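You operate a simulated robot arm through the tools that you are given. There is no shell and no other tool. Be economical: measure what you need, move in short steps, check, and stop when the job is done.

You run a simulated two-armed robot. Do the job below in one go: nothing can be reset, and whatever is moved stays where it is left.

## Task
Open the table drawer, take the white cap on the top of the work deck and put it away inside tray, then shut the drawer. Take the purple roll on the top of the work deck and put it away on the top of the stores counter. Turn the black dial to 1. Put the packet labelled "wipes" from the workbench top on top of the white drier and the packet marked "sling" on the packing bench. Put the pack labelled "clips" from the green mat on the top of the turntable and the pack that says "shims" on the high shelf. Any order will do. Set down upright: packet.

It is judged by the outcome, as a careful person would: the job done as asked, and still so three seconds after it is handed in. It fails if anything else is knocked over, pushed out of place, dropped, spilled or broken. Lids that push on must go on centred and level and be pressed home; caps that screw on are set level and turned clockwise until they are tight.

## Robot
Two 6-joint arms with two-finger grippers on one trunk, on a base that drives. Base frame: it is fixed to the floor where the robot stands at the start and does not move with it; the origin is under the middle of the robot, x ahead of it, y to its left, z up. Readings come in m, rad, newtons and seconds.
The left shoulder is at the start at [0.03, 0.178, 0.913], the right one opposite. With the tool pointing down near the work surface each hand reaches from about 0.46 to 0.84 m from the robot's upright axis, wherever it stands, measured 20 degrees to its own side. Places, roughly: bead pack, blue pack, brown pack, grey pack [-1.25, -3, 1]; beige packet, cream packet, pink packet [-1.25, -3, 1]; black dial [-1.4, -1, 1.1]; high shelf (17x22 cm) [1, -5.04, 1.72]; packing bench [1.4, -3.3, 0.8]; purple roll (6x6x3 cm) [0.1, -0.9, 0.7]; table drawer [0.6, -0.4, 0.7]; table drawer tray [0.6, -0.4, 0.7]; top of the stores counter [5.2, -3.4, 0.9]; top of the turntable [2, -3.4, 0.8]; white cap (9x9x5 cm) [0.7, -0.9, 0.7]; white drier [-1.25, -2.75, 1]. Payload 2.54 kg a hand.
The TCP of each hand is the grasp point between the finger pads, 0.03 m short of the fingertips. In the tool frame z runs along the fingers and y along their closing line. The gripper opens to 0.116 m. The gripper's body begins 0.095 m behind the TCP.
Orientation is that of the tool frame in the base frame, as a unit quaternion [x, y, z, w]. With the fingers straight down and closing along the base's y, the tool's x points along the base's -x, its y along +y and its z along -z.

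## Interface
- The arms move only by the tool jog_arm. It takes "left_targets", "right_targets" or both (then of equal length, played together; a hand with none holds still); each is a list of rows, each an object of numbers (a shift or turn left out is 0, a gripper value left out holds the last): "ax", "ay", "az": the turn, a rotation vector about the tool's x, y, z in units of 60 degrees (1.0 is 60 degrees); "dx", "dy", "dz": the shift along the tool's x, y, z in units of 200 mm (1.0 is 200 mm); "fingers": the opening, from 0 (shut) to 1 (fully open). In form: [{"ax": .., "ay": .., "az": .., "dx": .., "dy": .., "dz": .., "fingers": ..}, ...]. A call has 1 to 8 rows; each row is the pose to reach, as a shift and turn from the pose commanded when the call began, along the tool's axes at that moment. A call with a number of a shift or a turn outside -1 to 1 is refused whole. Rows are played at 5 a second. More than 0.05 m and 0.15 rad between two rows, or a gripper value outside its range, and nothing of the call is played. A pose out of reach is approached as far as the arm can. The call stops where the force on the tool passes 40 N (or 10 N more than at its start, if that is more) or the arm is blocked; 0.2 s more then pass. Each finger travels about 0.153 m/s and halts on what it meets, pressing with about 27 N; the grip force reading is that of the motor and also rises with nothing between the fingers. The clock runs only during rows and for 0.2 s after the last one: add rows that repeat a pose to give the fingers time. The reply holds the time, the measured pose of the TCP, the force on the tool along the base axes, the opening and the grip force, in the units named above and with some noise, with the torque about the TCP (base axes, N m) and any sound that the robot's microphone picked up.
- Cameras (640 x 400 px; columns grow to the right, rows downward): "scene" is now at [0.02, -0.058, 1.6355]; the picture's right is [-0.78, -0.63, 0.00], its down [-0.48, 0.59, -0.65] and it looks along [0.41, -0.51, -0.76] (base axes); focal length 287 px, centre (320, 200). "left" rides on the left gripper at [0.069, 0.015, -0.122] in its tool frame; the picture's right is [-0.21, 0.98, 0.00], its down [-0.83, -0.18, -0.53] and it looks along [-0.52, -0.11, 0.85] (tool axes); focal length 251 px, centre (320, 200). "right" rides on the right gripper at [0.069, -0.015, -0.122] in its tool frame; the picture's right is [0.21, 0.98, 0.00], its down [-0.83, 0.18, -0.53] and it looks along [-0.52, 0.11, 0.85] (tool axes); focal length 251 px, centre (320, 200). There is no depth. A picture from a camera that has moved, and an enlarged one, comes with that camera's place and axes in the base frame and with its lens.
- snapshot(camera): a new picture of that camera. It takes no simulated time.
- lift_body(by): slides the trunk up (or, below 0, down) by that many m; the arms and the scene camera ride with it, the base frame stays. It gives what a move gives, with no picture.
- steer(legs): drives the robot by 1 to 6 legs, each [ahead, left, turn to the left] in m, m and rad, along the robot's own axes; the way and the turn of a leg run together, so that a leg with both is an arc; at most 1.5 m and 3.142 rad a leg. The arms and the cameras ride along, it lands a little off, and it stops where it bumps. It gives what a move gives.
- turn_head(pan, tilt): turns the head with the scene camera to pan (to the left, within 2.496 rad either way) and tilt (down, from -0.506 to 1.204), counted from straight ahead of the robot. It gives what a move gives.
- enlarge(camera, box): a new picture of the part [left, top, right, bottom] of that camera's present view, enlarged. It takes no simulated time.
- close_job(): hands the job in; it is judged then, once.

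Go step by step. Nothing tells you exact positions but the pictures and the camera data: compare them with the known pose of the tool, close in by small moves and look again before you grip or let go. The budget is 217 turns and 228 pictures, counting those below and the enlarged ones. Unless the task says otherwise, let go and move clear before handing in, and close with one line.

The tools are called after "Emit:" by a JSON object that holds its "name" and its "arguments". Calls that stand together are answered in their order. jog_arm: Moves the arms, as the interface text tells. Its arguments: {"type":"object","properties":{"left_targets":{"type":"array","items":{"type":"object","properties":{"ax":{"type":"number"},"ay":{"type":"number"},"az":{"type":"number"},"dx":{"type":"number"},"dy":{"type":"number"},"dz":{"type":"number"},"fingers":{"type":"number"}}}},"right_targets":{"type":"array","items":{"type":"object","properties":{"ax":{"type":"number"},"ay":{"type":"number"},"az":{"type":"number"},"dx":{"type":"number"},"dy":{"type":"number"},"dz":{"type":"number"},"fingers":{"type":"number"}}}}},"required":[]} The other tools are called the same way: lift_body (by) slides the trunk up or down; steer (legs) drives the base; turn_head (pan, tilt) turns the head that bears the scene camera; snapshot (camera) takes a picture; enlarge (camera, box) takes an enlarged picture of a part of a camera's view; close_job () hands the job in.

At the start:

```text
t: 0.0
left_eef_pos: [0.668, -0.0691, 1.0384]
left_tcp_rot: [-0.001, 1.0, 0.0, 0.0]
left_contact_force: [-0.2, 0.8, 0.8]
left_wrist_torque: [-0.01, -0.02, 0.01]
left_grip_width: 0.1162
left_gripper_force: 0.1
right_eef_pos: [0.4189, -0.3353, 0.9646]
right_tcp_rot: [0.0, 1.0, 0.0, 0.0]
right_contact_force: [0.4, 0.4, 0.6]
right_wrist_torque: [0.01, -0.03, -0.01]
right_grip_width: 0.1161
right_gripper_force: 0.0
trunk travel left (down, up): [-0.125, 0.415]
robot x, y, heading: [-0.0005, 0.0013, 0.002]
head pan, tilt: [-0.888, 0.859]
```

scene: 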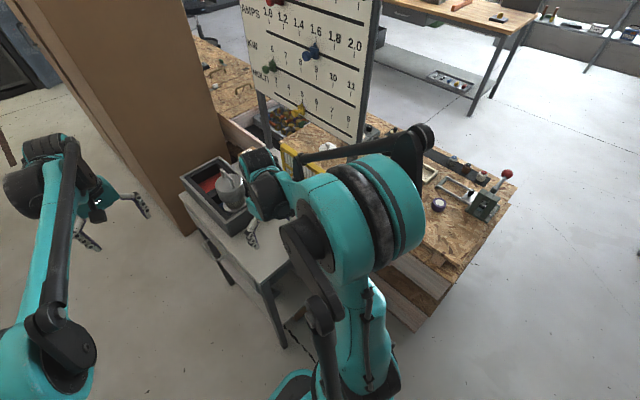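
right: 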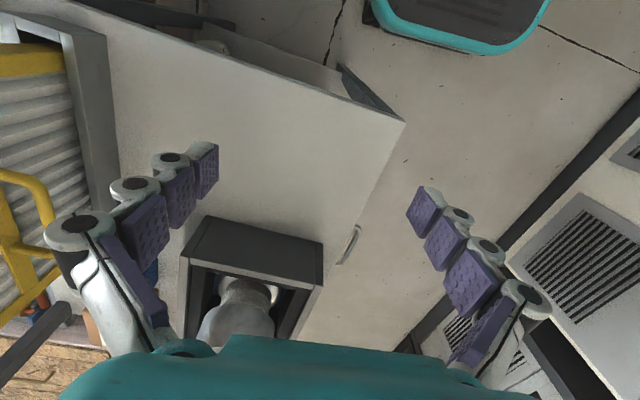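
left: 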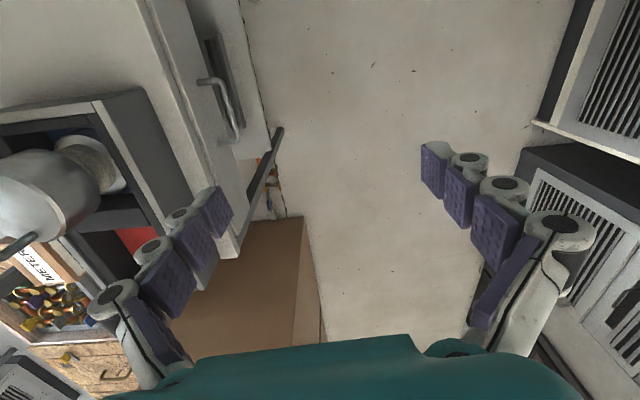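

The table with the drawer is ahead-right, and the work deck is behind it. I'll look around first to map the scene.

Emit:
{"name": "enlarge", "arguments": {"camera": "scene", "box": [160, 100, 360, 360]}}

Emit:
{"name": "enlarge", "arguments": {"camera": "scene", "box": [360, 100, 560, 300]}}

Emit:
{"name": "turn_head", "arguments": {"pan": -1.6, "tilt": 0.7}}

Emit:
{"name": "snapshot", "arguments": {"camera": "scene"}}

Emit:
{"name": "turn_head", "arguments": {"pan": -2.4, "tilt": 0.4}}

Emit:
{"name": "snapshot", "arguments": {"camera": "scene"}}

Emit:
{"name": "turn_head", "arguments": {"pan": -1.2, "tilt": 0.2}}

Emit:
{"name": "snapshot", "arguments": {"camera": "scene"}}

```text
1.54 times, centred on (260, 230) of scene
camera zoom: at [0.02, -0.058, 1.6355], right [-0.78, -0.63, 0.0], down [-0.48, 0.59, -0.65], along [0.41, -0.51, -0.76], focal length 442 px, centre (412, 154)
```

zoom: 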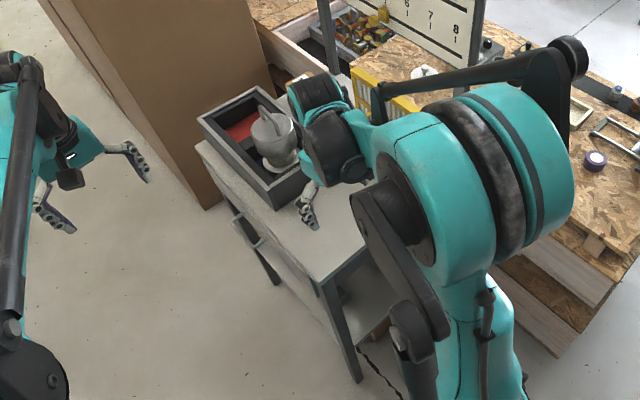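

```text
2.00 times, centred on (460, 200) of scene
camera zoom: at [0.02, -0.058, 1.6355], right [-0.78, -0.63, 0.0], down [-0.48, 0.59, -0.65], along [0.41, -0.51, -0.76], focal length 575 px, centre (40, 200)
```

zoom: 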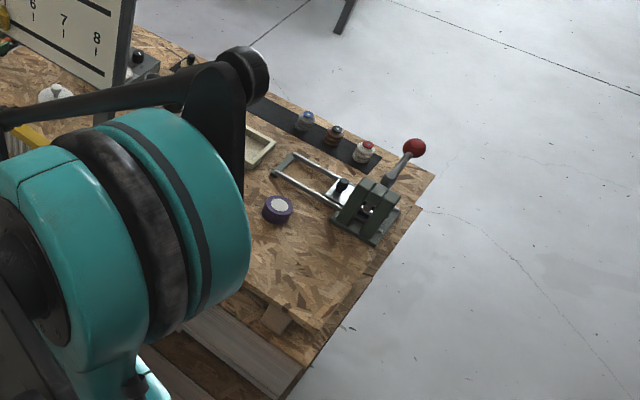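

```text
t: 1.1
left_eef_pos: [0.6675, -0.0678, 1.038]
left_tcp_rot: [0.0, 1.0, 0.0, 0.0]
left_contact_force: [-0.5, 1.0, -0.4]
left_wrist_torque: [0.01, 0.02, -0.02]
left_grip_width: 0.1163
left_gripper_force: 0.1
right_eef_pos: [0.4175, -0.3346, 0.9649]
right_tcp_rot: [0.0, 1.0, 0.0, 0.001]
right_contact_force: [0.3, 0.5, -0.8]
right_wrist_torque: [0.01, -0.02, -0.03]
right_grip_width: 0.116
right_gripper_force: 0.1
trunk travel left (down, up): [-0.125, 0.415]
robot x, y, heading: [0.004, 0.0019, 0.002]
head pan, tilt: [-1.6, 0.7]
```

```text
222 pictures are left
camera scene: at [-0.0314, -0.0826, 1.6485], right [-1.0, 0.03, 0.0], down [0.02, 0.64, -0.76], along [-0.02, -0.76, -0.64], focal length 287 px, centre (320, 200)
```

scene: 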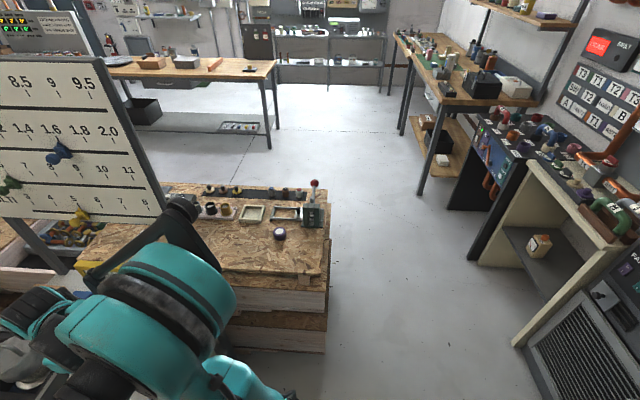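

```text
t: 2.2
left_eef_pos: [0.6683, -0.069, 1.0392]
left_tcp_rot: [0.001, 1.0, 0.0, 0.001]
left_contact_force: [0.1, -0.3, -0.5]
left_wrist_torque: [-0.02, 0.02, 0.01]
left_grip_width: 0.1157
left_gripper_force: 0.1
right_eef_pos: [0.4177, -0.336, 0.9655]
right_tcp_rot: [0.0, 1.0, 0.0, 0.0]
right_contact_force: [0.5, 0.2, -0.1]
right_wrist_torque: [0.02, -0.01, 0.03]
right_grip_width: 0.116
right_gripper_force: 0.0
trunk travel left (down, up): [-0.125, 0.415]
robot x, y, heading: [-0.0028, 0.0035, 0.002]
head pan, tilt: [-2.4, 0.4]
```

```text
221 pictures are left
camera scene: at [-0.0972, -0.0604, 1.6753], right [-0.68, 0.74, 0.0], down [0.29, 0.26, -0.92], along [-0.68, -0.62, -0.39], focal length 287 px, centre (320, 200)
```

scene: 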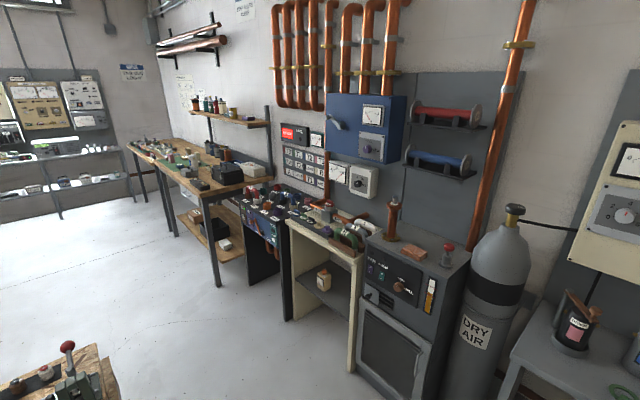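

```text
t: 3.6
left_eef_pos: [0.669, -0.0686, 1.0406]
left_tcp_rot: [0.001, 1.0, 0.0, -0.001]
left_contact_force: [-0.5, 0.0, 0.2]
left_wrist_torque: [0.01, 0.03, 0.01]
left_grip_width: 0.1161
left_gripper_force: 0.1
right_eef_pos: [0.4173, -0.335, 0.9643]
right_tcp_rot: [0.001, 1.0, 0.0, 0.0]
right_contact_force: [-0.2, -0.5, -0.7]
right_wrist_torque: [-0.02, 0.01, -0.01]
right_grip_width: 0.116
right_gripper_force: 0.1
trunk travel left (down, up): [-0.125, 0.415]
robot x, y, heading: [0.0019, -0.001, 0.001]
head pan, tilt: [-1.201, 0.201]
```

```text
220 pictures are left
camera scene: at [0.0046, -0.0846, 1.6939], right [-0.93, -0.36, 0.0], down [-0.07, 0.19, -0.98], along [0.35, -0.91, -0.2], focal length 287 px, centre (320, 200)
```

scene: 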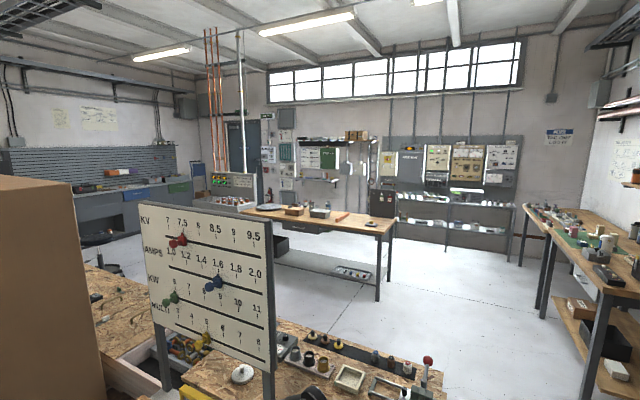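

The white cap appears at about (0.70,-0.94), and the drawer handle is on the table's left (+y) face. I'll check the table through the left-hand camera and with the head turned down.

Emit:
{"name": "turn_head", "arguments": {"pan": -0.5, "tilt": 1.1}}

Emit:
{"name": "snapshot", "arguments": {"camera": "scene"}}

Emit:
{"name": "enlarge", "arguments": {"camera": "left", "box": [100, 0, 340, 260]}}

Emit:
{"name": "turn_head", "arguments": {"pan": 0.8, "tilt": 0.6}}

Emit:
{"name": "snapshot", "arguments": {"camera": "scene"}}

```text
t: 4.8
left_eef_pos: [0.6696, -0.0682, 1.0386]
left_tcp_rot: [0.001, 1.0, 0.001, 0.0]
left_contact_force: [0.4, 0.9, -0.6]
left_wrist_torque: [-0.01, 0.01, 0.0]
left_grip_width: 0.1158
left_gripper_force: 0.1
right_eef_pos: [0.4169, -0.3357, 0.9652]
right_tcp_rot: [0.0, 1.0, 0.0, 0.0]
right_contact_force: [-0.4, -0.2, 0.0]
right_wrist_torque: [0.01, -0.01, 0.01]
right_grip_width: 0.1158
right_gripper_force: 0.0
trunk travel left (down, up): [-0.125, 0.415]
robot x, y, heading: [-0.0029, -0.0002, 0.002]
head pan, tilt: [-0.499, 1.1]
```

```text
219 pictures are left
camera scene: at [0.0265, -0.028, 1.6186], right [-0.48, -0.88, 0.0], down [-0.78, 0.43, -0.45], along [0.4, -0.22, -0.89], focal length 287 px, centre (320, 200)
```

scene: 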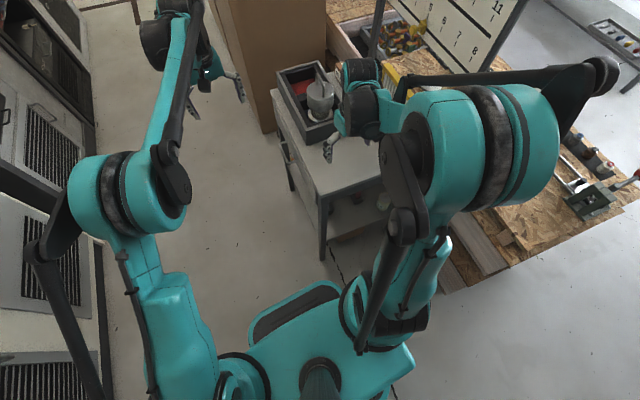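

```text
1.54 times, centred on (220, 130) of left
camera zoom: at [0.5995, -0.0536, 1.1585], right [0.21, 0.98, 0.0], down [0.83, -0.18, 0.53], along [0.52, -0.11, -0.85], focal length 387 px, centre (474, 308)
```

zoom: 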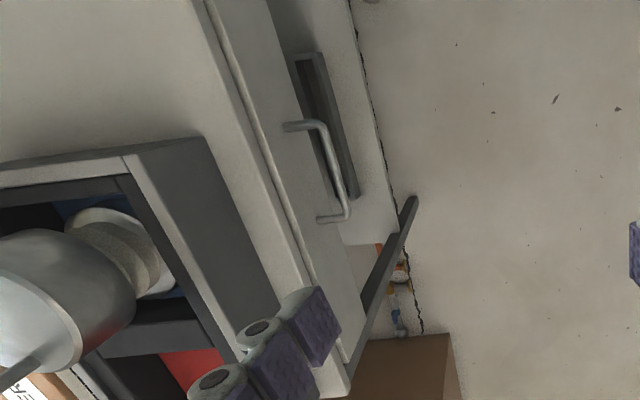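

```text
t: 6.3
left_eef_pos: [0.6674, -0.0688, 1.0387]
left_tcp_rot: [0.0, 1.0, 0.0, 0.0]
left_contact_force: [0.4, -0.1, 0.1]
left_wrist_torque: [-0.01, -0.02, 0.0]
left_grip_width: 0.1163
left_gripper_force: 0.0
right_eef_pos: [0.4188, -0.3355, 0.9647]
right_tcp_rot: [-0.001, 1.0, 0.0, 0.0]
right_contact_force: [0.7, -1.1, 0.3]
right_wrist_torque: [0.0, 0.0, 0.0]
right_grip_width: 0.1159
right_gripper_force: 0.1
trunk travel left (down, up): [-0.125, 0.415]
robot x, y, heading: [0.0027, 0.0019, 0.0]
head pan, tilt: [0.799, 0.6]
```

```text
217 pictures are left
camera scene: at [0.0327, 0.0656, 1.6571], right [0.72, -0.7, 0.0], down [-0.39, -0.4, -0.82], along [0.58, 0.59, -0.57], focal length 287 px, centre (320, 200)
```

scene: 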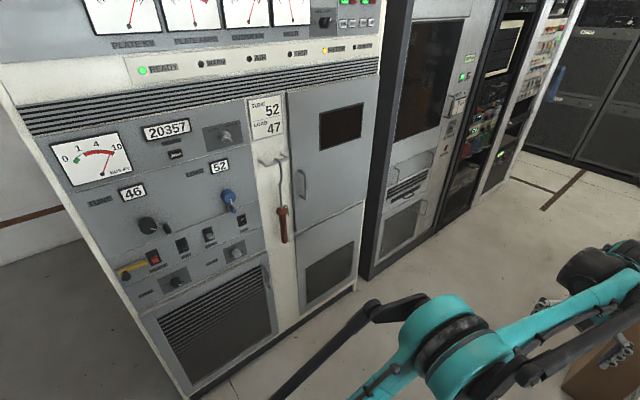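

The table spans roughly x 0.45–0.95, with its near face at y≈-0.28. I'll tuck the arms in and drive to face the work deck to fetch the cap first.

Emit:
{"name": "jog_arm", "arguments": {"left_targets": [{"dx": 0.15, "dy": 0.1, "dz": -0.1}, {"dx": 0.3, "dy": 0.2, "dz": -0.2}, {"dx": 0.45, "dy": 0.3, "dz": -0.3}, {"dx": 0.6, "dy": 0.4, "dz": -0.4}, {"dx": 0.75, "dy": 0.5, "dz": -0.5}, {"dx": 0.9, "dy": 0.6, "dz": -0.6}], "right_targets": [{"dx": 0.0, "dz": -0.15}, {"dx": 0, "dz": -0.3}, {"dx": 0.0, "dz": -0.45}, {"dx": 0.0, "dz": -0.6}, {"dx": 0.0, "dz": -0.75}, {"dx": 0.0, "dz": -0.9}]}}

Emit:
{"name": "steer", "arguments": {"legs": [[-0.2, 0, 0], [0, 0, -1.571]]}}

Emit:
{"name": "turn_head", "arguments": {"pan": 0.4, "tilt": 0.7}}

Emit:
{"name": "snapshot", "arguments": {"camera": "scene"}}

```text
t: 7.7
left_eef_pos: [0.486, 0.052, 1.1605]
left_tcp_rot: [0.0, 1.0, 0.0, 0.001]
left_contact_force: [-0.1, -0.3, -1.1]
left_wrist_torque: [-0.03, -0.04, -0.01]
left_grip_width: 0.116
left_gripper_force: 0.1
right_eef_pos: [0.4165, -0.3356, 1.1443]
right_tcp_rot: [0.0, 1.0, 0.0, 0.001]
right_contact_force: [-0.8, 0.1, 0.7]
right_wrist_torque: [-0.02, -0.01, 0.0]
right_grip_width: 0.1159
right_gripper_force: 0.1
trunk travel left (down, up): [-0.125, 0.415]
robot x, y, heading: [-0.0003, -0.0021, -0.0]
head pan, tilt: [0.799, 0.6]
```

```text
t: 13.1
left_eef_pos: [-0.1588, -0.4866, 1.1601]
left_tcp_rot: [0.71, 0.704, 0.0, 0.0]
left_contact_force: [0.5, 0.6, -0.5]
left_wrist_torque: [0.01, -0.01, 0.02]
left_grip_width: 0.1161
left_gripper_force: 0.1
right_eef_pos: [-0.545, -0.4159, 1.144]
right_tcp_rot: [0.709, 0.705, 0.0, 0.0]
right_contact_force: [0.5, 0.6, 0.0]
right_wrist_torque: [0.02, 0.01, 0.0]
right_grip_width: 0.1161
right_gripper_force: 0.1
trunk travel left (down, up): [-0.125, 0.415]
robot x, y, heading: [-0.2041, -0.0036, -1.582]
head pan, tilt: [0.799, 0.6]
```

```text
t: 14.0
left_eef_pos: [-0.1587, -0.4868, 1.1587]
left_tcp_rot: [0.71, 0.705, 0.001, -0.001]
left_contact_force: [0.4, 0.4, 0.2]
left_wrist_torque: [-0.04, 0.0, 0.01]
left_grip_width: 0.116
left_gripper_force: 0.1
right_eef_pos: [-0.5453, -0.4158, 1.1448]
right_tcp_rot: [0.71, 0.705, 0.001, 0.0]
right_contact_force: [-0.2, 0.0, 0.1]
right_wrist_torque: [0.03, -0.02, -0.02]
right_grip_width: 0.1159
right_gripper_force: 0.1
trunk travel left (down, up): [-0.125, 0.415]
robot x, y, heading: [-0.2075, -0.0017, -1.578]
head pan, tilt: [0.4, 0.7]
```

```text
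216 pictures are left
camera scene: at [-0.1728, -0.0461, 1.6485], right [-0.92, -0.38, 0.0], down [-0.25, 0.6, -0.77], along [0.29, -0.71, -0.64], focal length 287 px, centre (320, 200)
```

scene: 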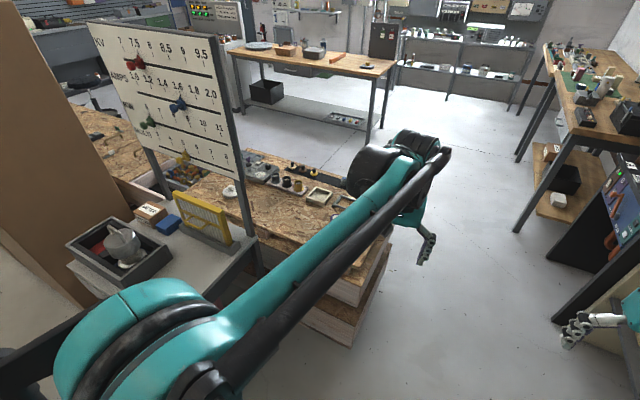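

The cap sits behind the standing panel, so I'll go round to the deck's far side, where both the cap and the roll are in reach.

Emit:
{"name": "steer", "arguments": {"legs": [[0, -0.36, 0], [1.5, 0, 0], [0.5, 0, 0], [0, 0, 3.14]]}}

Emit:
{"name": "turn_head", "arguments": {"pan": -0.9, "tilt": 0.6}}

Emit:
{"name": "snapshot", "arguments": {"camera": "scene"}}

```text
t: 33.2
left_eef_pos: [-0.6462, -1.4971, 1.1602]
left_tcp_rot: [0.711, -0.703, 0.0, 0.0]
left_contact_force: [0.1, -0.3, -0.1]
left_wrist_torque: [-0.01, 0.03, -0.03]
left_grip_width: 0.1161
left_gripper_force: 0.2
right_eef_pos: [-0.2601, -1.5607, 1.1446]
right_tcp_rot: [0.711, -0.703, 0.0, 0.0]
right_contact_force: [-0.2, -1.0, 0.5]
right_wrist_torque: [-0.01, -0.01, -0.02]
right_grip_width: 0.1161
right_gripper_force: 0.2
trunk travel left (down, up): [-0.125, 0.415]
robot x, y, heading: [-0.5894, -1.9852, 1.58]
head pan, tilt: [0.4, 0.7]
```

```text
t: 34.7
left_eef_pos: [-0.6482, -1.4968, 1.16]
left_tcp_rot: [0.711, -0.703, 0.0, 0.0]
left_contact_force: [-0.3, -0.5, 0.4]
left_wrist_torque: [-0.01, -0.04, 0.0]
left_grip_width: 0.1162
left_gripper_force: 0.1
right_eef_pos: [-0.2591, -1.56, 1.1441]
right_tcp_rot: [0.712, -0.703, 0.0, 0.0]
right_contact_force: [-0.7, 0.6, 0.1]
right_wrist_torque: [0.0, -0.01, 0.0]
right_grip_width: 0.1157
right_gripper_force: 0.0
trunk travel left (down, up): [-0.125, 0.415]
robot x, y, heading: [-0.5888, -1.9843, 1.583]
head pan, tilt: [-0.901, 0.6]
```

```text
215 pictures are left
camera scene: at [-0.5212, -1.9552, 1.6571], right [0.63, -0.78, 0.0], down [-0.44, -0.36, -0.82], along [0.64, 0.52, -0.57], focal length 287 px, centre (320, 200)
```

scene: 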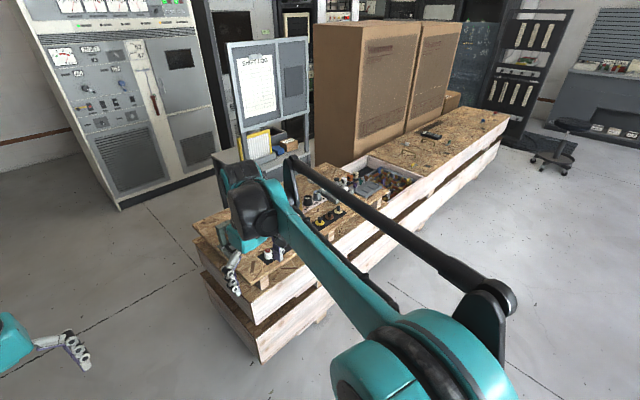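

The deck's far edge is at y≈-1.32. I'll move alongside it to x≈0.5.

Emit:
{"name": "steer", "arguments": {"legs": [[0, -1.09, 0], [0.25, 0, 0]]}}

Emit:
{"name": "turn_head", "arguments": {"pan": 0.0, "tilt": 0.75}}

Emit:
{"name": "snapshot", "arguments": {"camera": "scene"}}

Emit:
{"name": "snapshot", "arguments": {"camera": "right"}}

```text
t: 41.7
left_eef_pos: [0.4513, -1.2404, 1.1593]
left_tcp_rot: [0.708, -0.706, 0.001, 0.001]
left_contact_force: [0.1, 0.5, 1.0]
left_wrist_torque: [0.0, -0.04, 0.0]
left_grip_width: 0.1161
left_gripper_force: 0.1
right_eef_pos: [0.8384, -1.3091, 1.145]
right_tcp_rot: [0.708, -0.706, 0.0, 0.001]
right_contact_force: [-0.9, 0.3, -0.1]
right_wrist_torque: [-0.03, -0.01, -0.02]
right_grip_width: 0.1161
right_gripper_force: 0.1
trunk travel left (down, up): [-0.125, 0.415]
robot x, y, heading: [0.5018, -1.7259, 1.576]
head pan, tilt: [-0.901, 0.6]
```

```text
t: 42.9
left_eef_pos: [0.4509, -1.2417, 1.16]
left_tcp_rot: [0.709, -0.706, 0.001, 0.0]
left_contact_force: [0.1, -0.2, 0.4]
left_wrist_torque: [0.01, 0.0, 0.03]
left_grip_width: 0.1162
left_gripper_force: 0.0
right_eef_pos: [0.8375, -1.31, 1.1444]
right_tcp_rot: [0.708, -0.707, -0.001, 0.0]
right_contact_force: [0.5, 0.7, -0.3]
right_wrist_torque: [0.0, 0.0, 0.03]
right_grip_width: 0.1163
right_gripper_force: 0.0
trunk travel left (down, up): [-0.125, 0.415]
robot x, y, heading: [0.5015, -1.726, 1.572]
head pan, tilt: [0.0, 0.75]
```

```text
214 pictures are left
camera scene: at [0.5038, -1.6736, 1.6443], right [1.0, 0.0, 0.0], down [0.0, -0.68, -0.73], along [0.0, 0.73, -0.68], focal length 287 px, centre (320, 200)
```

scene: 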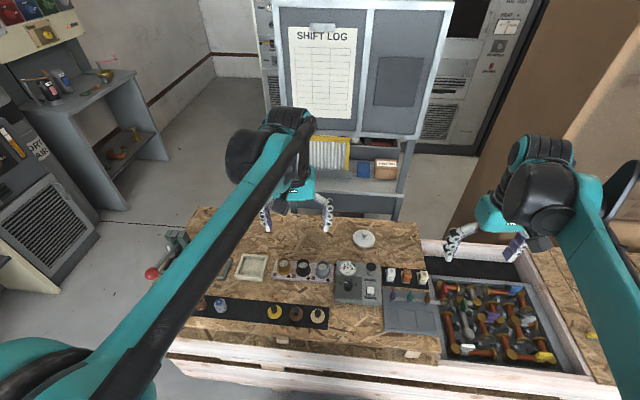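

```text
213 pictures are left
camera right: at [0.8526, -1.3787, 1.267], right [-0.98, -0.22, 0.0], down [-0.18, 0.83, 0.53], along [-0.12, 0.52, -0.85], focal length 251 px, centre (320, 200)
```

right: 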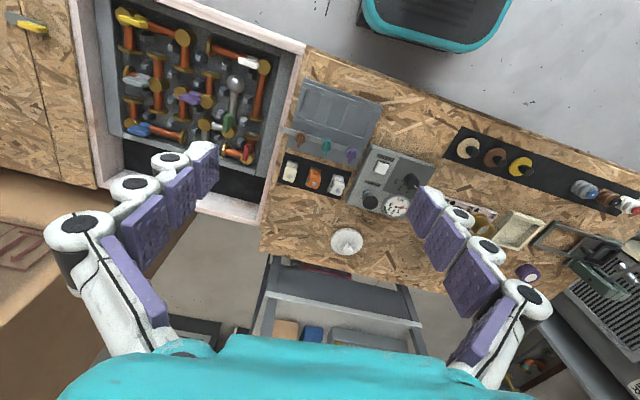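

The cap is at about (0.68,-0.93). I'll bring the right hand over it and zoom in on its shape.

Emit:
{"name": "jog_arm", "arguments": {"right_targets": [{"dx": -0.2, "dy": 0.1}, {"dx": -0.4, "dy": 0.2}, {"dx": -0.6, "dy": 0.3}, {"dx": -0.8, "dy": 0.4}, {"dx": -1.0, "dy": 0.5}]}}

Emit:
{"name": "jog_arm", "arguments": {"right_targets": [{"dx": -0.15, "dy": 0.1, "dz": 0.1}, {"dx": -0.3, "dy": 0.2, "dz": 0.2}, {"dx": -0.45, "dy": 0.3, "dz": 0.3}, {"dx": -0.6, "dy": 0.3, "dz": 0.45}]}}

Emit:
{"name": "snapshot", "arguments": {"camera": "right"}}

Emit:
{"name": "enlarge", "arguments": {"camera": "scene", "box": [280, 180, 460, 300]}}

```text
t: 44.1
left_eef_pos: [0.4505, -1.2398, 1.1591]
left_tcp_rot: [0.708, -0.706, 0.0, 0.001]
left_contact_force: [-0.2, 0.1, 0.8]
left_wrist_torque: [-0.03, 0.01, 0.0]
left_grip_width: 0.1161
left_gripper_force: 0.0
right_eef_pos: [0.7381, -1.1087, 1.1458]
right_tcp_rot: [0.708, -0.706, 0.001, 0.001]
right_contact_force: [-0.6, 0.4, -0.3]
right_wrist_torque: [-0.02, -0.01, 0.01]
right_grip_width: 0.1162
right_gripper_force: 0.1
trunk travel left (down, up): [-0.125, 0.415]
robot x, y, heading: [0.5026, -1.7324, 1.571]
head pan, tilt: [0.0, 0.75]
```

```text
t: 45.1
left_eef_pos: [0.4512, -1.2399, 1.1591]
left_tcp_rot: [0.708, -0.706, 0.0, 0.0]
left_contact_force: [0.9, -0.4, 0.7]
left_wrist_torque: [-0.02, 0.02, 0.01]
left_grip_width: 0.1161
left_gripper_force: 0.0
right_eef_pos: [0.6781, -0.9875, 1.0529]
right_tcp_rot: [0.707, -0.707, 0.001, 0.001]
right_contact_force: [0.5, 0.8, 0.0]
right_wrist_torque: [-0.06, 0.0, -0.01]
right_grip_width: 0.1155
right_gripper_force: 0.1
trunk travel left (down, up): [-0.125, 0.415]
robot x, y, heading: [0.5043, -1.7278, 1.576]
head pan, tilt: [0.0, 0.75]
```

```text
212 pictures are left
camera right: at [0.6927, -1.0567, 1.1766], right [-0.98, -0.22, 0.0], down [-0.18, 0.83, 0.53], along [-0.12, 0.52, -0.85], focal length 251 px, centre (320, 200)
```

right: 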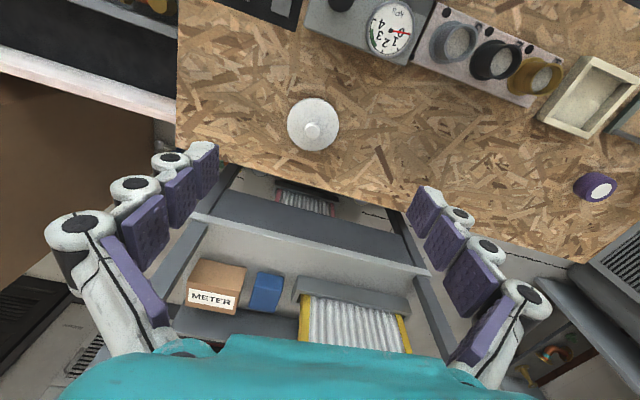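

```text
3.33 times, centred on (370, 240) of scene
camera zoom: at [0.5046, -1.6718, 1.6441], right [1.0, 0.0, 0.0], down [0.0, -0.68, -0.73], along [0.0, 0.73, -0.68], focal length 958 px, centre (153, 67)
```

zoom: 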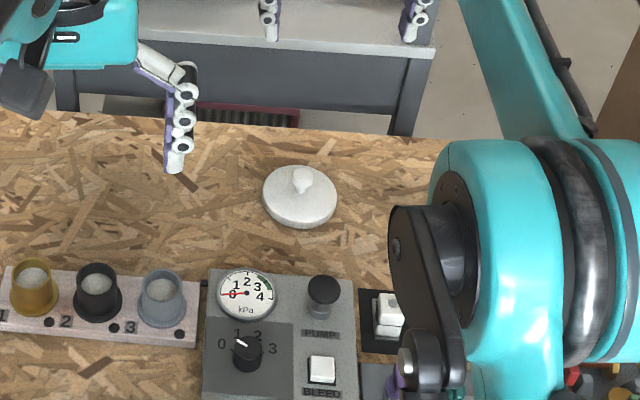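

The cap has a flat disc with a knob, at about (0.675,-0.931), and its top is near z 0.72. I'll centre over it and descend partway.

Emit:
{"name": "jog_arm", "arguments": {"right_targets": [{"dx": -0.15, "dz": 0.15}, {"dx": -0.28, "dy": 0.015, "dz": 0.3}, {"dx": -0.28, "dy": 0.015, "dz": 0.5}, {"dx": -0.28, "dy": 0.015, "dz": 0.7}, {"dx": -0.28, "dy": 0.015, "dz": 0.9}]}}

Emit:
{"name": "snapshot", "arguments": {"camera": "right"}}

Emit:
{"name": "snapshot", "arguments": {"camera": "scene"}}

```text
t: 46.3
left_eef_pos: [0.4513, -1.2415, 1.1593]
left_tcp_rot: [0.708, -0.706, -0.001, 0.0]
left_contact_force: [0.3, 0.0, -0.3]
left_wrist_torque: [0.0, 0.05, -0.01]
left_grip_width: 0.1161
left_gripper_force: 0.0
right_eef_pos: [0.674, -0.9348, 0.8744]
right_tcp_rot: [0.709, -0.706, 0.0, 0.001]
right_contact_force: [0.1, 0.4, -0.7]
right_wrist_torque: [0.0, -0.02, 0.01]
right_grip_width: 0.1161
right_gripper_force: 0.1
right hand out of reach, approached as far as the arm can: row 2, 4
trunk travel left (down, up): [-0.125, 0.415]
robot x, y, heading: [0.5007, -1.7316, 1.573]
head pan, tilt: [0.0, 0.75]
```

```text
210 pictures are left
camera right: at [0.6889, -1.0038, 0.9968], right [-0.98, -0.22, 0.0], down [-0.18, 0.83, 0.53], along [-0.12, 0.52, -0.85], focal length 251 px, centre (320, 200)
```

right: 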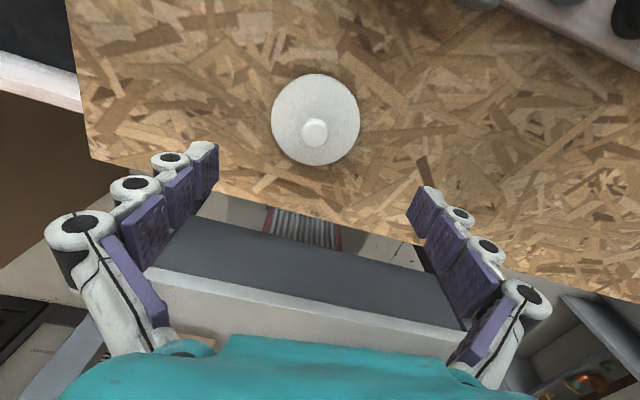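

```text
209 pictures are left
camera scene: at [0.5039, -1.6734, 1.6443], right [1.0, 0.0, 0.0], down [0.0, -0.68, -0.73], along [0.0, 0.73, -0.68], focal length 287 px, centre (320, 200)
```

scene: 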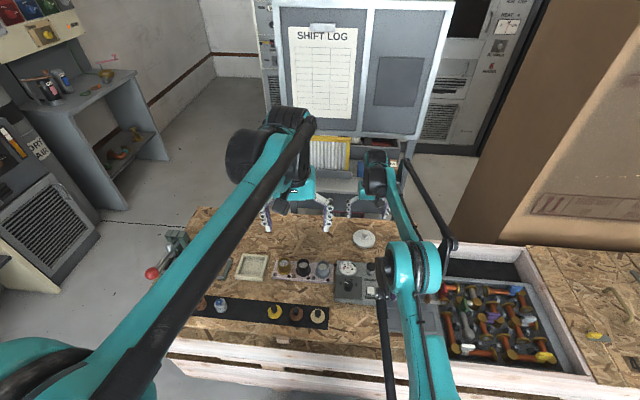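

I'm near the reach limit, so I'll drive 5 cm closer, then recentre.

Emit:
{"name": "steer", "arguments": {"legs": [[0.05, 0, 0]]}}

Emit:
{"name": "snapshot", "arguments": {"camera": "right"}}

```text
t: 47.2
left_eef_pos: [0.4513, -1.1898, 1.1576]
left_tcp_rot: [0.707, -0.707, 0.001, 0.002]
left_contact_force: [0.6, 0.6, -1.2]
left_wrist_torque: [-0.08, -0.04, -0.01]
left_grip_width: 0.1159
left_gripper_force: 0.0
right_eef_pos: [0.6746, -0.8828, 0.8728]
right_tcp_rot: [0.708, -0.706, 0.001, 0.001]
right_contact_force: [0.6, -1.0, -1.5]
right_wrist_torque: [-0.07, -0.02, -0.02]
right_grip_width: 0.116
right_gripper_force: 0.0
trunk travel left (down, up): [-0.125, 0.415]
robot x, y, heading: [0.4992, -1.6821, 1.57]
head pan, tilt: [0.0, 0.75]
```

```text
208 pictures are left
camera right: at [0.6894, -0.9521, 0.9956], right [-0.98, -0.22, 0.0], down [-0.18, 0.83, 0.53], along [-0.12, 0.52, -0.85], focal length 251 px, centre (320, 200)
```

right: 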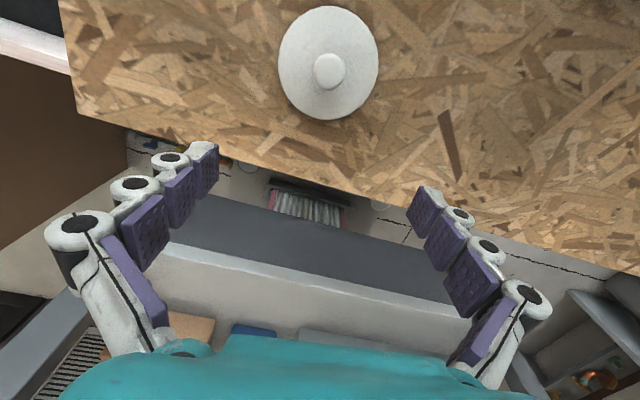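

The cap is at (0.677,-0.935). I'll move over it and lower to z≈0.77.

Emit:
{"name": "jog_arm", "arguments": {"right_targets": [{"dx": 0.13, "dy": -0.005}, {"dx": 0.26, "dy": -0.012}, {"dx": 0.26, "dy": -0.012, "dz": 0.2}, {"dx": 0.26, "dy": -0.012, "dz": 0.4}, {"dx": 0.26, "dy": -0.012, "dz": 0.52}]}}

Emit:
{"name": "snapshot", "arguments": {"camera": "right"}}

Emit:
{"name": "enlarge", "arguments": {"camera": "scene", "box": [320, 180, 420, 260]}}

```text
t: 48.4
left_eef_pos: [0.4522, -1.1914, 1.1593]
left_tcp_rot: [0.708, -0.706, 0.0, 0.0]
left_contact_force: [0.2, 0.3, -1.1]
left_wrist_torque: [-0.01, 0.03, 0.01]
left_grip_width: 0.1161
left_gripper_force: 0.0
right_eef_pos: [0.6788, -0.9373, 0.7679]
right_tcp_rot: [0.708, -0.706, 0.001, 0.0]
right_contact_force: [-0.2, -0.1, -0.4]
right_wrist_torque: [-0.01, 0.01, -0.02]
right_grip_width: 0.1158
right_gripper_force: 0.0
trunk travel left (down, up): [-0.125, 0.415]
robot x, y, heading: [0.5086, -1.6798, 1.573]
head pan, tilt: [0.0, 0.75]
```

```text
207 pictures are left
camera right: at [0.6935, -1.0064, 0.8904], right [-0.98, -0.22, 0.0], down [-0.18, 0.83, 0.53], along [-0.12, 0.52, -0.85], focal length 251 px, centre (320, 200)
```

right: 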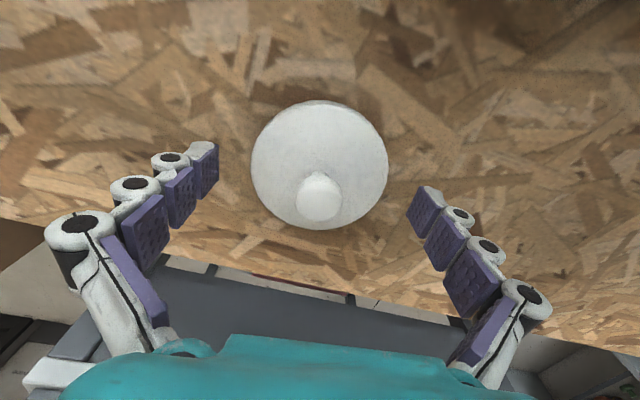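

```text
5.00 times, centred on (370, 220) of scene
camera zoom: at [0.5038, -1.6227, 1.6442], right [1.0, 0.0, 0.0], down [0.0, -0.68, -0.73], along [0.0, 0.73, -0.68], focal length 1437 px, centre (70, 100)
```

zoom: 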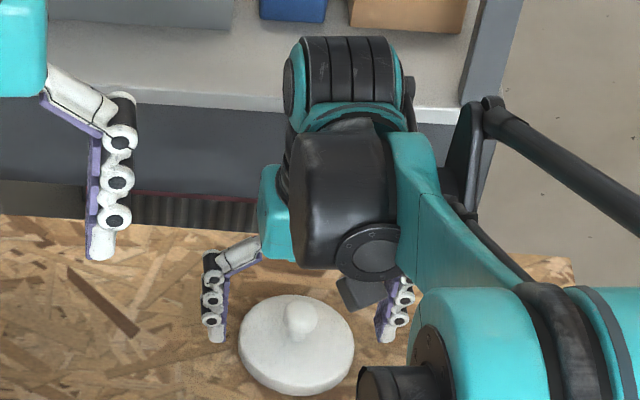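

The cap is centred between the fingers. I'll lower by small steps to rim height.

Emit:
{"name": "jog_arm", "arguments": {"right_targets": [{"dz": 0.04}, {"dz": 0.08}, {"dz": 0.12}, {"dz": 0.12}]}}

Emit:
{"name": "snapshot", "arguments": {"camera": "right"}}

Emit:
{"name": "enlarge", "arguments": {"camera": "scene", "box": [320, 180, 420, 260]}}

```text
t: 49.4
left_eef_pos: [0.4527, -1.1909, 1.1596]
left_tcp_rot: [0.708, -0.706, 0.0, 0.0]
left_contact_force: [-0.6, 0.2, 0.3]
left_wrist_torque: [0.0, 0.0, 0.0]
left_grip_width: 0.116
left_gripper_force: 0.1
right_eef_pos: [0.6794, -0.9369, 0.7464]
right_tcp_rot: [0.708, -0.706, 0.0, -0.001]
right_contact_force: [-0.7, -0.4, 0.4]
right_wrist_torque: [-0.01, -0.01, -0.05]
right_grip_width: 0.116
right_gripper_force: 0.2
trunk travel left (down, up): [-0.125, 0.415]
robot x, y, heading: [0.5035, -1.679, 1.57]
head pan, tilt: [0.0, 0.75]
```

```text
205 pictures are left
camera right: at [0.6934, -1.0062, 0.8689], right [-0.98, -0.22, 0.0], down [-0.18, 0.83, 0.53], along [-0.12, 0.52, -0.85], focal length 251 px, centre (320, 200)
```

right: 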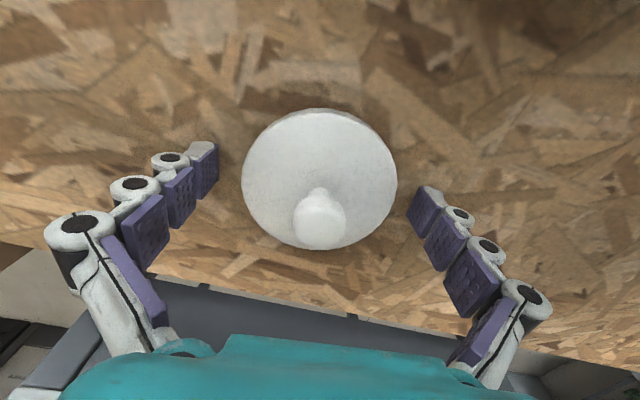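

```text
5.00 times, centred on (370, 220) of scene
camera zoom: at [0.5036, -1.6236, 1.6443], right [1.0, 0.0, 0.0], down [0.0, -0.68, -0.73], along [0.0, 0.73, -0.68], focal length 1437 px, centre (70, 100)
```

zoom: 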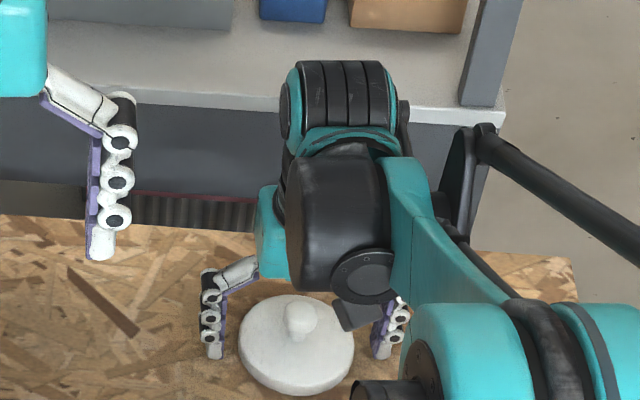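

Emit:
{"name": "jog_arm", "arguments": {"right_targets": [{"dz": 0.02}, {"dz": 0.04}, {"dz": 0.04, "fingers": 0.85}, {"dz": 0.04, "fingers": 0.7}, {"dz": 0.04, "fingers": 0.6}, {"dz": 0.04, "fingers": 0.6}]}}

Emit:
{"name": "snapshot", "arguments": {"camera": "right"}}

```text
t: 50.2
left_eef_pos: [0.4487, -1.1975, 1.1632]
left_tcp_rot: [0.708, -0.706, -0.002, -0.003]
left_contact_force: [0.4, 0.1, 0.3]
left_wrist_torque: [-0.01, -0.03, 0.01]
left_grip_width: 0.1158
left_gripper_force: 0.1
right_eef_pos: [0.6759, -0.9379, 0.7496]
right_tcp_rot: [0.708, -0.707, -0.004, -0.004]
right_contact_force: [-3.2, 9.8, 71.5]
right_wrist_torque: [-0.46, 0.41, -0.36]
right_grip_width: 0.0961
right_gripper_force: 45.0
trunk travel left (down, up): [-0.125, 0.415]
robot x, y, heading: [0.4988, -1.6782, 1.572]
head pan, tilt: [0.0, 0.75]
stopped in row 3 (right hand): the force on the tool passed its limit at 48 N (the readings are from after the stop); the commanded pose is now the measured one
```

```text
203 pictures are left
camera right: at [0.6902, -1.0086, 0.8713], right [-0.98, -0.22, 0.0], down [-0.18, 0.82, 0.54], along [-0.11, 0.53, -0.84], focal length 251 px, centre (320, 200)
```

right: 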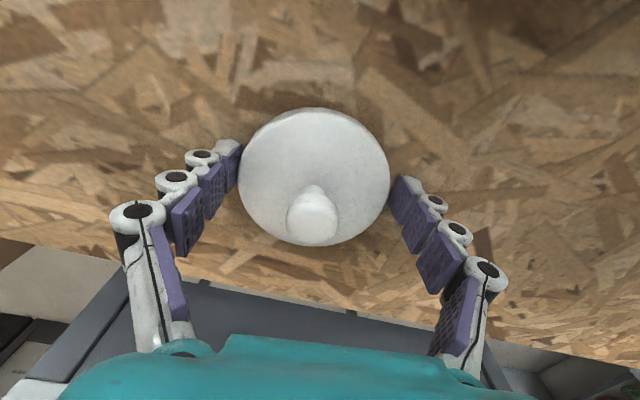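

The tips touched the deck (z≈0.717). I'll rise about 3 mm and close on the rim.

Emit:
{"name": "jog_arm", "arguments": {"right_targets": [{"dz": -0.015, "fingers": 0.8}, {"dz": -0.02, "fingers": 0.7}, {"dz": -0.02, "fingers": 0.65}, {"dz": -0.02, "fingers": 0.65}]}}

Emit:
{"name": "snapshot", "arguments": {"camera": "right"}}

```text
t: 51.2
left_eef_pos: [0.4484, -1.198, 1.1625]
left_tcp_rot: [0.708, -0.706, -0.001, -0.001]
left_contact_force: [0.0, 0.1, 0.1]
left_wrist_torque: [-0.02, 0.01, -0.01]
left_grip_width: 0.116
left_gripper_force: 0.2
right_eef_pos: [0.6749, -0.9396, 0.7504]
right_tcp_rot: [0.709, -0.706, -0.003, -0.003]
right_contact_force: [-14.8, 11.9, 80.5]
right_wrist_torque: [-0.14, 0.92, -0.34]
right_grip_width: 0.0899
right_gripper_force: 44.9
trunk travel left (down, up): [-0.125, 0.415]
robot x, y, heading: [0.5034, -1.6779, 1.573]
head pan, tilt: [0.0, 0.75]
```

```text
202 pictures are left
camera right: at [0.6893, -1.0087, 0.8733], right [-0.98, -0.22, 0.0], down [-0.18, 0.82, 0.54], along [-0.12, 0.53, -0.84], focal length 251 px, centre (320, 200)
```

right: 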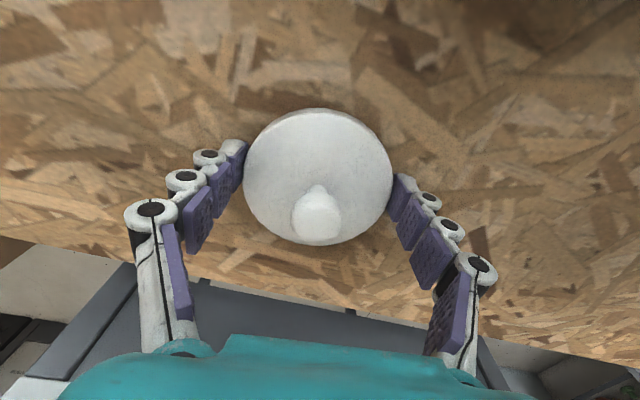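

The cap is gripped at 0.09 m but the hand still presses down; I'll lift gradually.

Emit:
{"name": "jog_arm", "arguments": {"right_targets": [{"dz": -0.02}, {"dz": -0.04}, {"dz": -0.06}, {"dz": -0.1}, {"dz": -0.15}]}}

Emit:
{"name": "snapshot", "arguments": {"camera": "right"}}

```text
t: 52.4
left_eef_pos: [0.4502, -1.1913, 1.1596]
left_tcp_rot: [0.708, -0.706, 0.0, 0.0]
left_contact_force: [0.6, -1.5, 0.3]
left_wrist_torque: [-0.01, 0.06, 0.0]
left_grip_width: 0.1158
left_gripper_force: 0.0
right_eef_pos: [0.679, -0.9363, 0.7743]
right_tcp_rot: [-0.707, 0.707, 0.001, 0.001]
right_contact_force: [0.5, 0.0, -1.5]
right_wrist_torque: [0.0, 0.0, 0.0]
right_grip_width: 0.0878
right_gripper_force: 27.1
trunk travel left (down, up): [-0.125, 0.415]
robot x, y, heading: [0.4976, -1.6742, 1.573]
head pan, tilt: [0.0, 0.75]
```

```text
201 pictures are left
camera right: at [0.6931, -1.0061, 0.8964], right [-0.98, -0.21, 0.0], down [-0.18, 0.82, 0.54], along [-0.11, 0.52, -0.84], focal length 251 px, centre (320, 200)
```

right: 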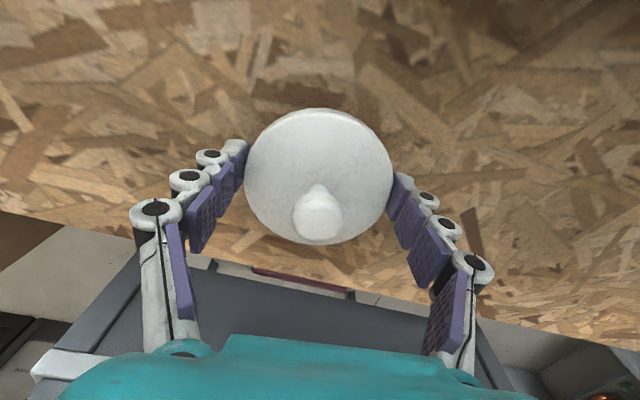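

The cap is held. I'll lift high, retract, and drive back round to the drawer side.

Emit:
{"name": "jog_arm", "arguments": {"right_targets": [{"dz": -0.2}, {"dz": -0.4}, {"dz": -0.6}, {"dz": -0.8}, {"dz": -1.0}, {"dx": 0.2, "dz": -1.0}, {"dx": 0.4, "dz": -1.0}, {"dx": 0.6, "dz": -1.0}]}}

Emit:
{"name": "jog_arm", "arguments": {"right_targets": [{"dx": 0.2, "dy": -0.1}, {"dx": 0.4, "dy": -0.2, "dz": -0.1}, {"dx": 0.6, "dy": -0.3, "dz": -0.2}, {"dx": 0.8, "dy": -0.4, "dz": -0.3}, {"dx": 1.0, "dy": -0.5, "dz": -0.4}, {"dx": 1.0, "dy": -0.6, "dz": -0.6}]}}

Emit:
{"name": "steer", "arguments": {"legs": [[-0.28, 0, 0], [0, 1.09, 0], [1.5, 0, 0], [0.45, 0, 0], [0, 0, -1.573]]}}

```text
t: 54.2
left_eef_pos: [0.4506, -1.1929, 1.1598]
left_tcp_rot: [0.708, -0.706, 0.0, -0.001]
left_contact_force: [-0.2, -1.0, 0.2]
left_wrist_torque: [0.06, -0.02, 0.0]
left_grip_width: 0.1161
left_gripper_force: 0.1
right_eef_pos: [0.6781, -1.0568, 0.9734]
right_tcp_rot: [0.708, -0.706, -0.002, -0.002]
right_contact_force: [-0.5, -0.5, -1.5]
right_wrist_torque: [0.06, -0.01, 0.01]
right_grip_width: 0.0879
right_gripper_force: 26.5
trunk travel left (down, up): [-0.125, 0.415]
robot x, y, heading: [0.5016, -1.6779, 1.574]
head pan, tilt: [0.0, 0.75]
```

```text
t: 55.6
left_eef_pos: [0.452, -1.1904, 1.1601]
left_tcp_rot: [0.708, -0.706, 0.001, 0.0]
left_contact_force: [-0.1, -0.3, -0.6]
left_wrist_torque: [-0.02, 0.0, 0.0]
left_grip_width: 0.1161
left_gripper_force: 0.0
right_eef_pos: [0.7991, -1.2575, 1.0935]
right_tcp_rot: [0.708, -0.706, 0.0, -0.001]
right_contact_force: [-0.1, -0.3, -0.8]
right_wrist_torque: [-0.03, 0.01, 0.01]
right_grip_width: 0.088
right_gripper_force: 26.8
trunk travel left (down, up): [-0.125, 0.415]
robot x, y, heading: [0.502, -1.6808, 1.574]
head pan, tilt: [0.0, 0.75]
```

```text
t: 75.8
left_eef_pos: [-0.1226, 0.0461, 1.1601]
left_tcp_rot: [-0.023, 1.0, 0.0, 0.0]
left_contact_force: [0.0, 0.6, -0.3]
left_wrist_torque: [0.01, -0.01, 0.02]
left_grip_width: 0.1159
left_gripper_force: 0.0
right_eef_pos: [-0.1735, -0.306, 1.0938]
right_tcp_rot: [-0.022, 1.0, 0.0, 0.001]
right_contact_force: [-0.1, 0.1, -0.7]
right_wrist_torque: [0.01, -0.03, 0.0]
right_grip_width: 0.0871
right_gripper_force: 26.8
trunk travel left (down, up): [-0.125, 0.415]
robot x, y, heading: [-0.6096, -0.0254, 0.042]
head pan, tilt: [0.0, 0.75]
```

Emit:
{"name": "steer", "arguments": {"legs": [[0, 0, -0.042], [0.6, 0.04, 0]]}}

Emit:
{"name": "turn_head", "arguments": {"pan": -0.4, "tilt": 0.9}}

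Emit:
{"name": "snapshot", "arguments": {"camera": "scene"}}

Emit:
{"name": "snapshot", "arguments": {"camera": "left"}}

```text
t: 79.6
left_eef_pos: [0.4807, 0.0739, 1.1599]
left_tcp_rot: [-0.005, 1.0, -0.001, 0.0]
left_contact_force: [0.4, -0.4, -0.8]
left_wrist_torque: [0.03, 0.07, -0.01]
left_grip_width: 0.1159
left_gripper_force: 0.1
right_eef_pos: [0.4167, -0.2759, 1.0939]
right_tcp_rot: [-0.006, 1.0, 0.0, 0.0]
right_contact_force: [0.2, 0.5, -1.9]
right_wrist_torque: [-0.03, 0.02, 0.01]
right_grip_width: 0.087
right_gripper_force: 27.6
trunk travel left (down, up): [-0.125, 0.415]
robot x, y, heading: [-0.0068, 0.0187, 0.008]
head pan, tilt: [0.0, 0.75]
```

```text
t: 80.4
left_eef_pos: [0.4804, 0.0751, 1.1599]
left_tcp_rot: [-0.006, 1.0, 0.0, 0.001]
left_contact_force: [-0.2, -0.4, -0.9]
left_wrist_torque: [0.02, -0.01, -0.02]
left_grip_width: 0.1161
left_gripper_force: 0.1
right_eef_pos: [0.4175, -0.2748, 1.0932]
right_tcp_rot: [-0.006, 1.0, 0.0, 0.001]
right_contact_force: [-0.5, 0.3, -0.5]
right_wrist_torque: [-0.01, 0.0, 0.01]
right_grip_width: 0.0874
right_gripper_force: 27.1
trunk travel left (down, up): [-0.125, 0.415]
robot x, y, heading: [-0.0075, 0.0176, 0.011]
head pan, tilt: [-0.4, 0.901]
```

```text
200 pictures are left
camera scene: at [0.0334, -0.0091, 1.6324], right [-0.38, -0.93, 0.0], down [-0.73, 0.29, -0.62], along [0.58, -0.23, -0.78], focal length 287 px, centre (320, 200)
```

scene: 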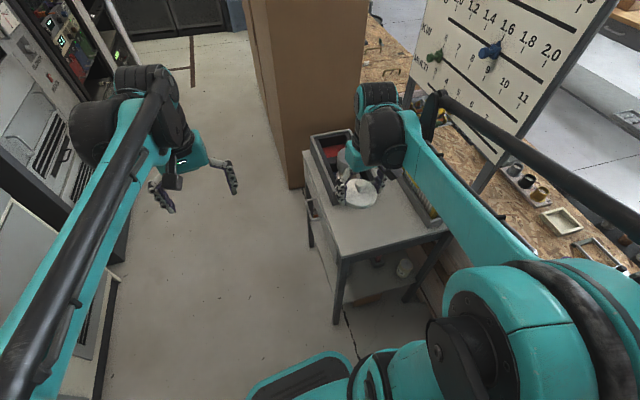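

```text
199 pictures are left
camera left: at [0.4101, 0.0887, 1.2796], right [0.2, 0.98, 0.0], down [0.83, -0.17, 0.53], along [0.52, -0.11, -0.85], focal length 251 px, centre (320, 200)
```

left: 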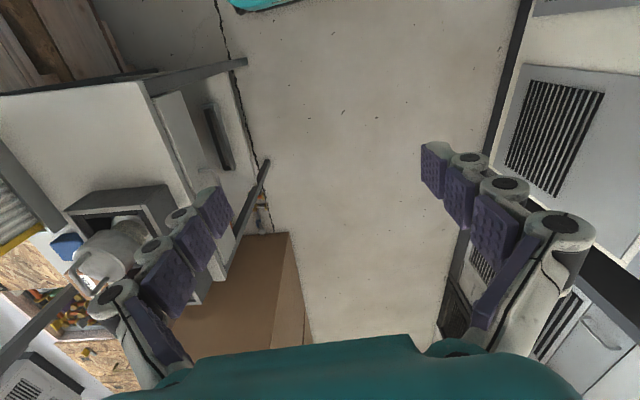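

I'll move the right hand aside and bring the left hand toward the drawer handle.

Emit:
{"name": "jog_arm", "arguments": {"left_targets": [{"dx": -0.12, "dy": -0.14, "dz": 0.1}, {"dx": -0.24, "dy": -0.28, "dz": 0.2}, {"dx": -0.36, "dy": -0.42, "dz": 0.3}, {"dx": -0.48, "dy": -0.56, "dz": 0.4}, {"dx": -0.6, "dy": -0.7, "dz": 0.5}, {"dx": -0.7, "dy": -0.8, "dz": 0.6}, {"dx": -0.8, "dy": -0.9, "dz": 0.7}], "right_targets": [{"dx": 0.03, "dy": -0.1}, {"dx": 0.06, "dy": -0.2}, {"dx": 0.1, "dy": -0.3}, {"dx": 0.1, "dy": -0.4}, {"dx": 0.15, "dy": -0.5}, {"dx": 0.15, "dy": -0.5}, {"dx": 0.15, "dy": -0.5}]}}

Emit:
{"name": "snapshot", "arguments": {"camera": "left"}}

```text
t: 82.0
left_eef_pos: [0.6411, -0.1031, 1.0197]
left_tcp_rot: [-0.006, 1.0, 0.001, 0.0]
left_contact_force: [-0.4, -0.7, -0.4]
left_wrist_torque: [0.03, 0.0, -0.04]
left_grip_width: 0.1161
left_gripper_force: 0.0
right_eef_pos: [0.3895, -0.3751, 1.0924]
right_tcp_rot: [-0.006, 1.0, 0.002, 0.0]
right_contact_force: [-0.1, 0.4, -0.9]
right_wrist_torque: [0.04, 0.04, -0.02]
right_grip_width: 0.0872
right_gripper_force: 27.2
trunk travel left (down, up): [-0.125, 0.415]
robot x, y, heading: [-0.0102, 0.0173, 0.013]
head pan, tilt: [-0.4, 0.901]
```

```text
198 pictures are left
camera left: at [0.5723, -0.0899, 1.14], right [0.2, 0.98, 0.0], down [0.83, -0.17, 0.53], along [0.52, -0.11, -0.85], focal length 251 px, centre (320, 200)
```

left: 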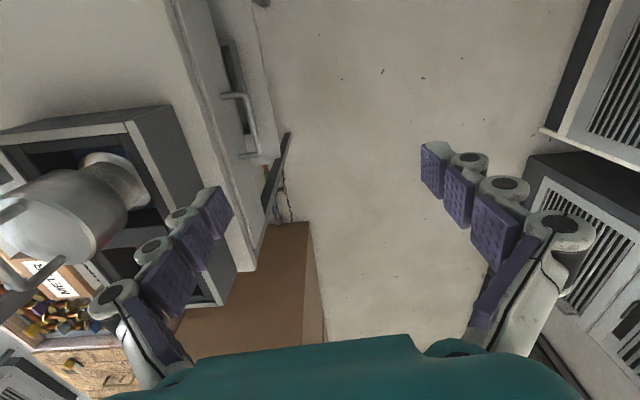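

The handle is best gripped with the tool horizontal, pointing at the drawer face. I'll pitch the left tool towards -y in steps.

Emit:
{"name": "jog_arm", "arguments": {"left_targets": [{"ax": 0.14, "dy": 0.1}, {"ax": 0.28, "dy": 0.2}, {"ax": 0.42, "dy": 0.3}, {"ax": 0.56, "dy": 0.4}, {"ax": 0.7, "dy": 0.5}, {"ax": 0.84, "dy": 0.6}, {"ax": 0.98, "dy": 0.7}]}}

Emit:
{"name": "snapshot", "arguments": {"camera": "left"}}

```text
t: 83.6
left_eef_pos: [0.6398, 0.0373, 1.0198]
left_tcp_rot: [-0.006, 0.87, -0.492, 0.004]
left_contact_force: [-0.3, 0.7, 0.0]
left_wrist_torque: [-0.02, 0.05, -0.03]
left_grip_width: 0.116
left_gripper_force: 0.0
right_eef_pos: [0.3889, -0.3731, 1.0926]
right_tcp_rot: [-0.006, 1.0, 0.0, 0.001]
right_contact_force: [1.1, 0.1, -1.8]
right_wrist_torque: [-0.01, 0.05, 0.0]
right_grip_width: 0.0872
right_gripper_force: 27.3
trunk travel left (down, up): [-0.125, 0.415]
robot x, y, heading: [-0.0064, 0.0178, 0.013]
head pan, tilt: [-0.4, 0.901]
```

```text
197 pictures are left
camera left: at [0.5698, 0.1492, 1.0677], right [0.21, 0.51, -0.84], down [0.82, 0.37, 0.43], along [0.53, -0.78, -0.34], focal length 251 px, centre (320, 200)
```

left: 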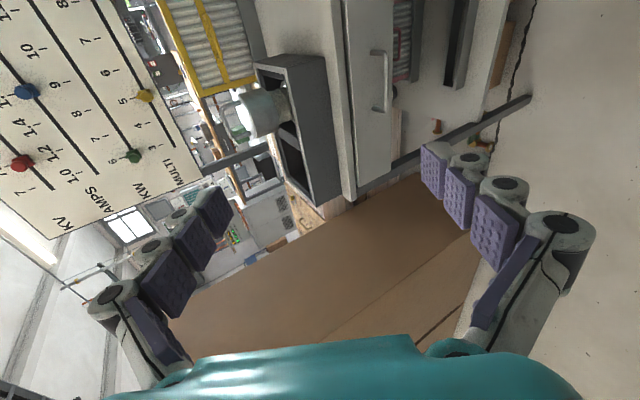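

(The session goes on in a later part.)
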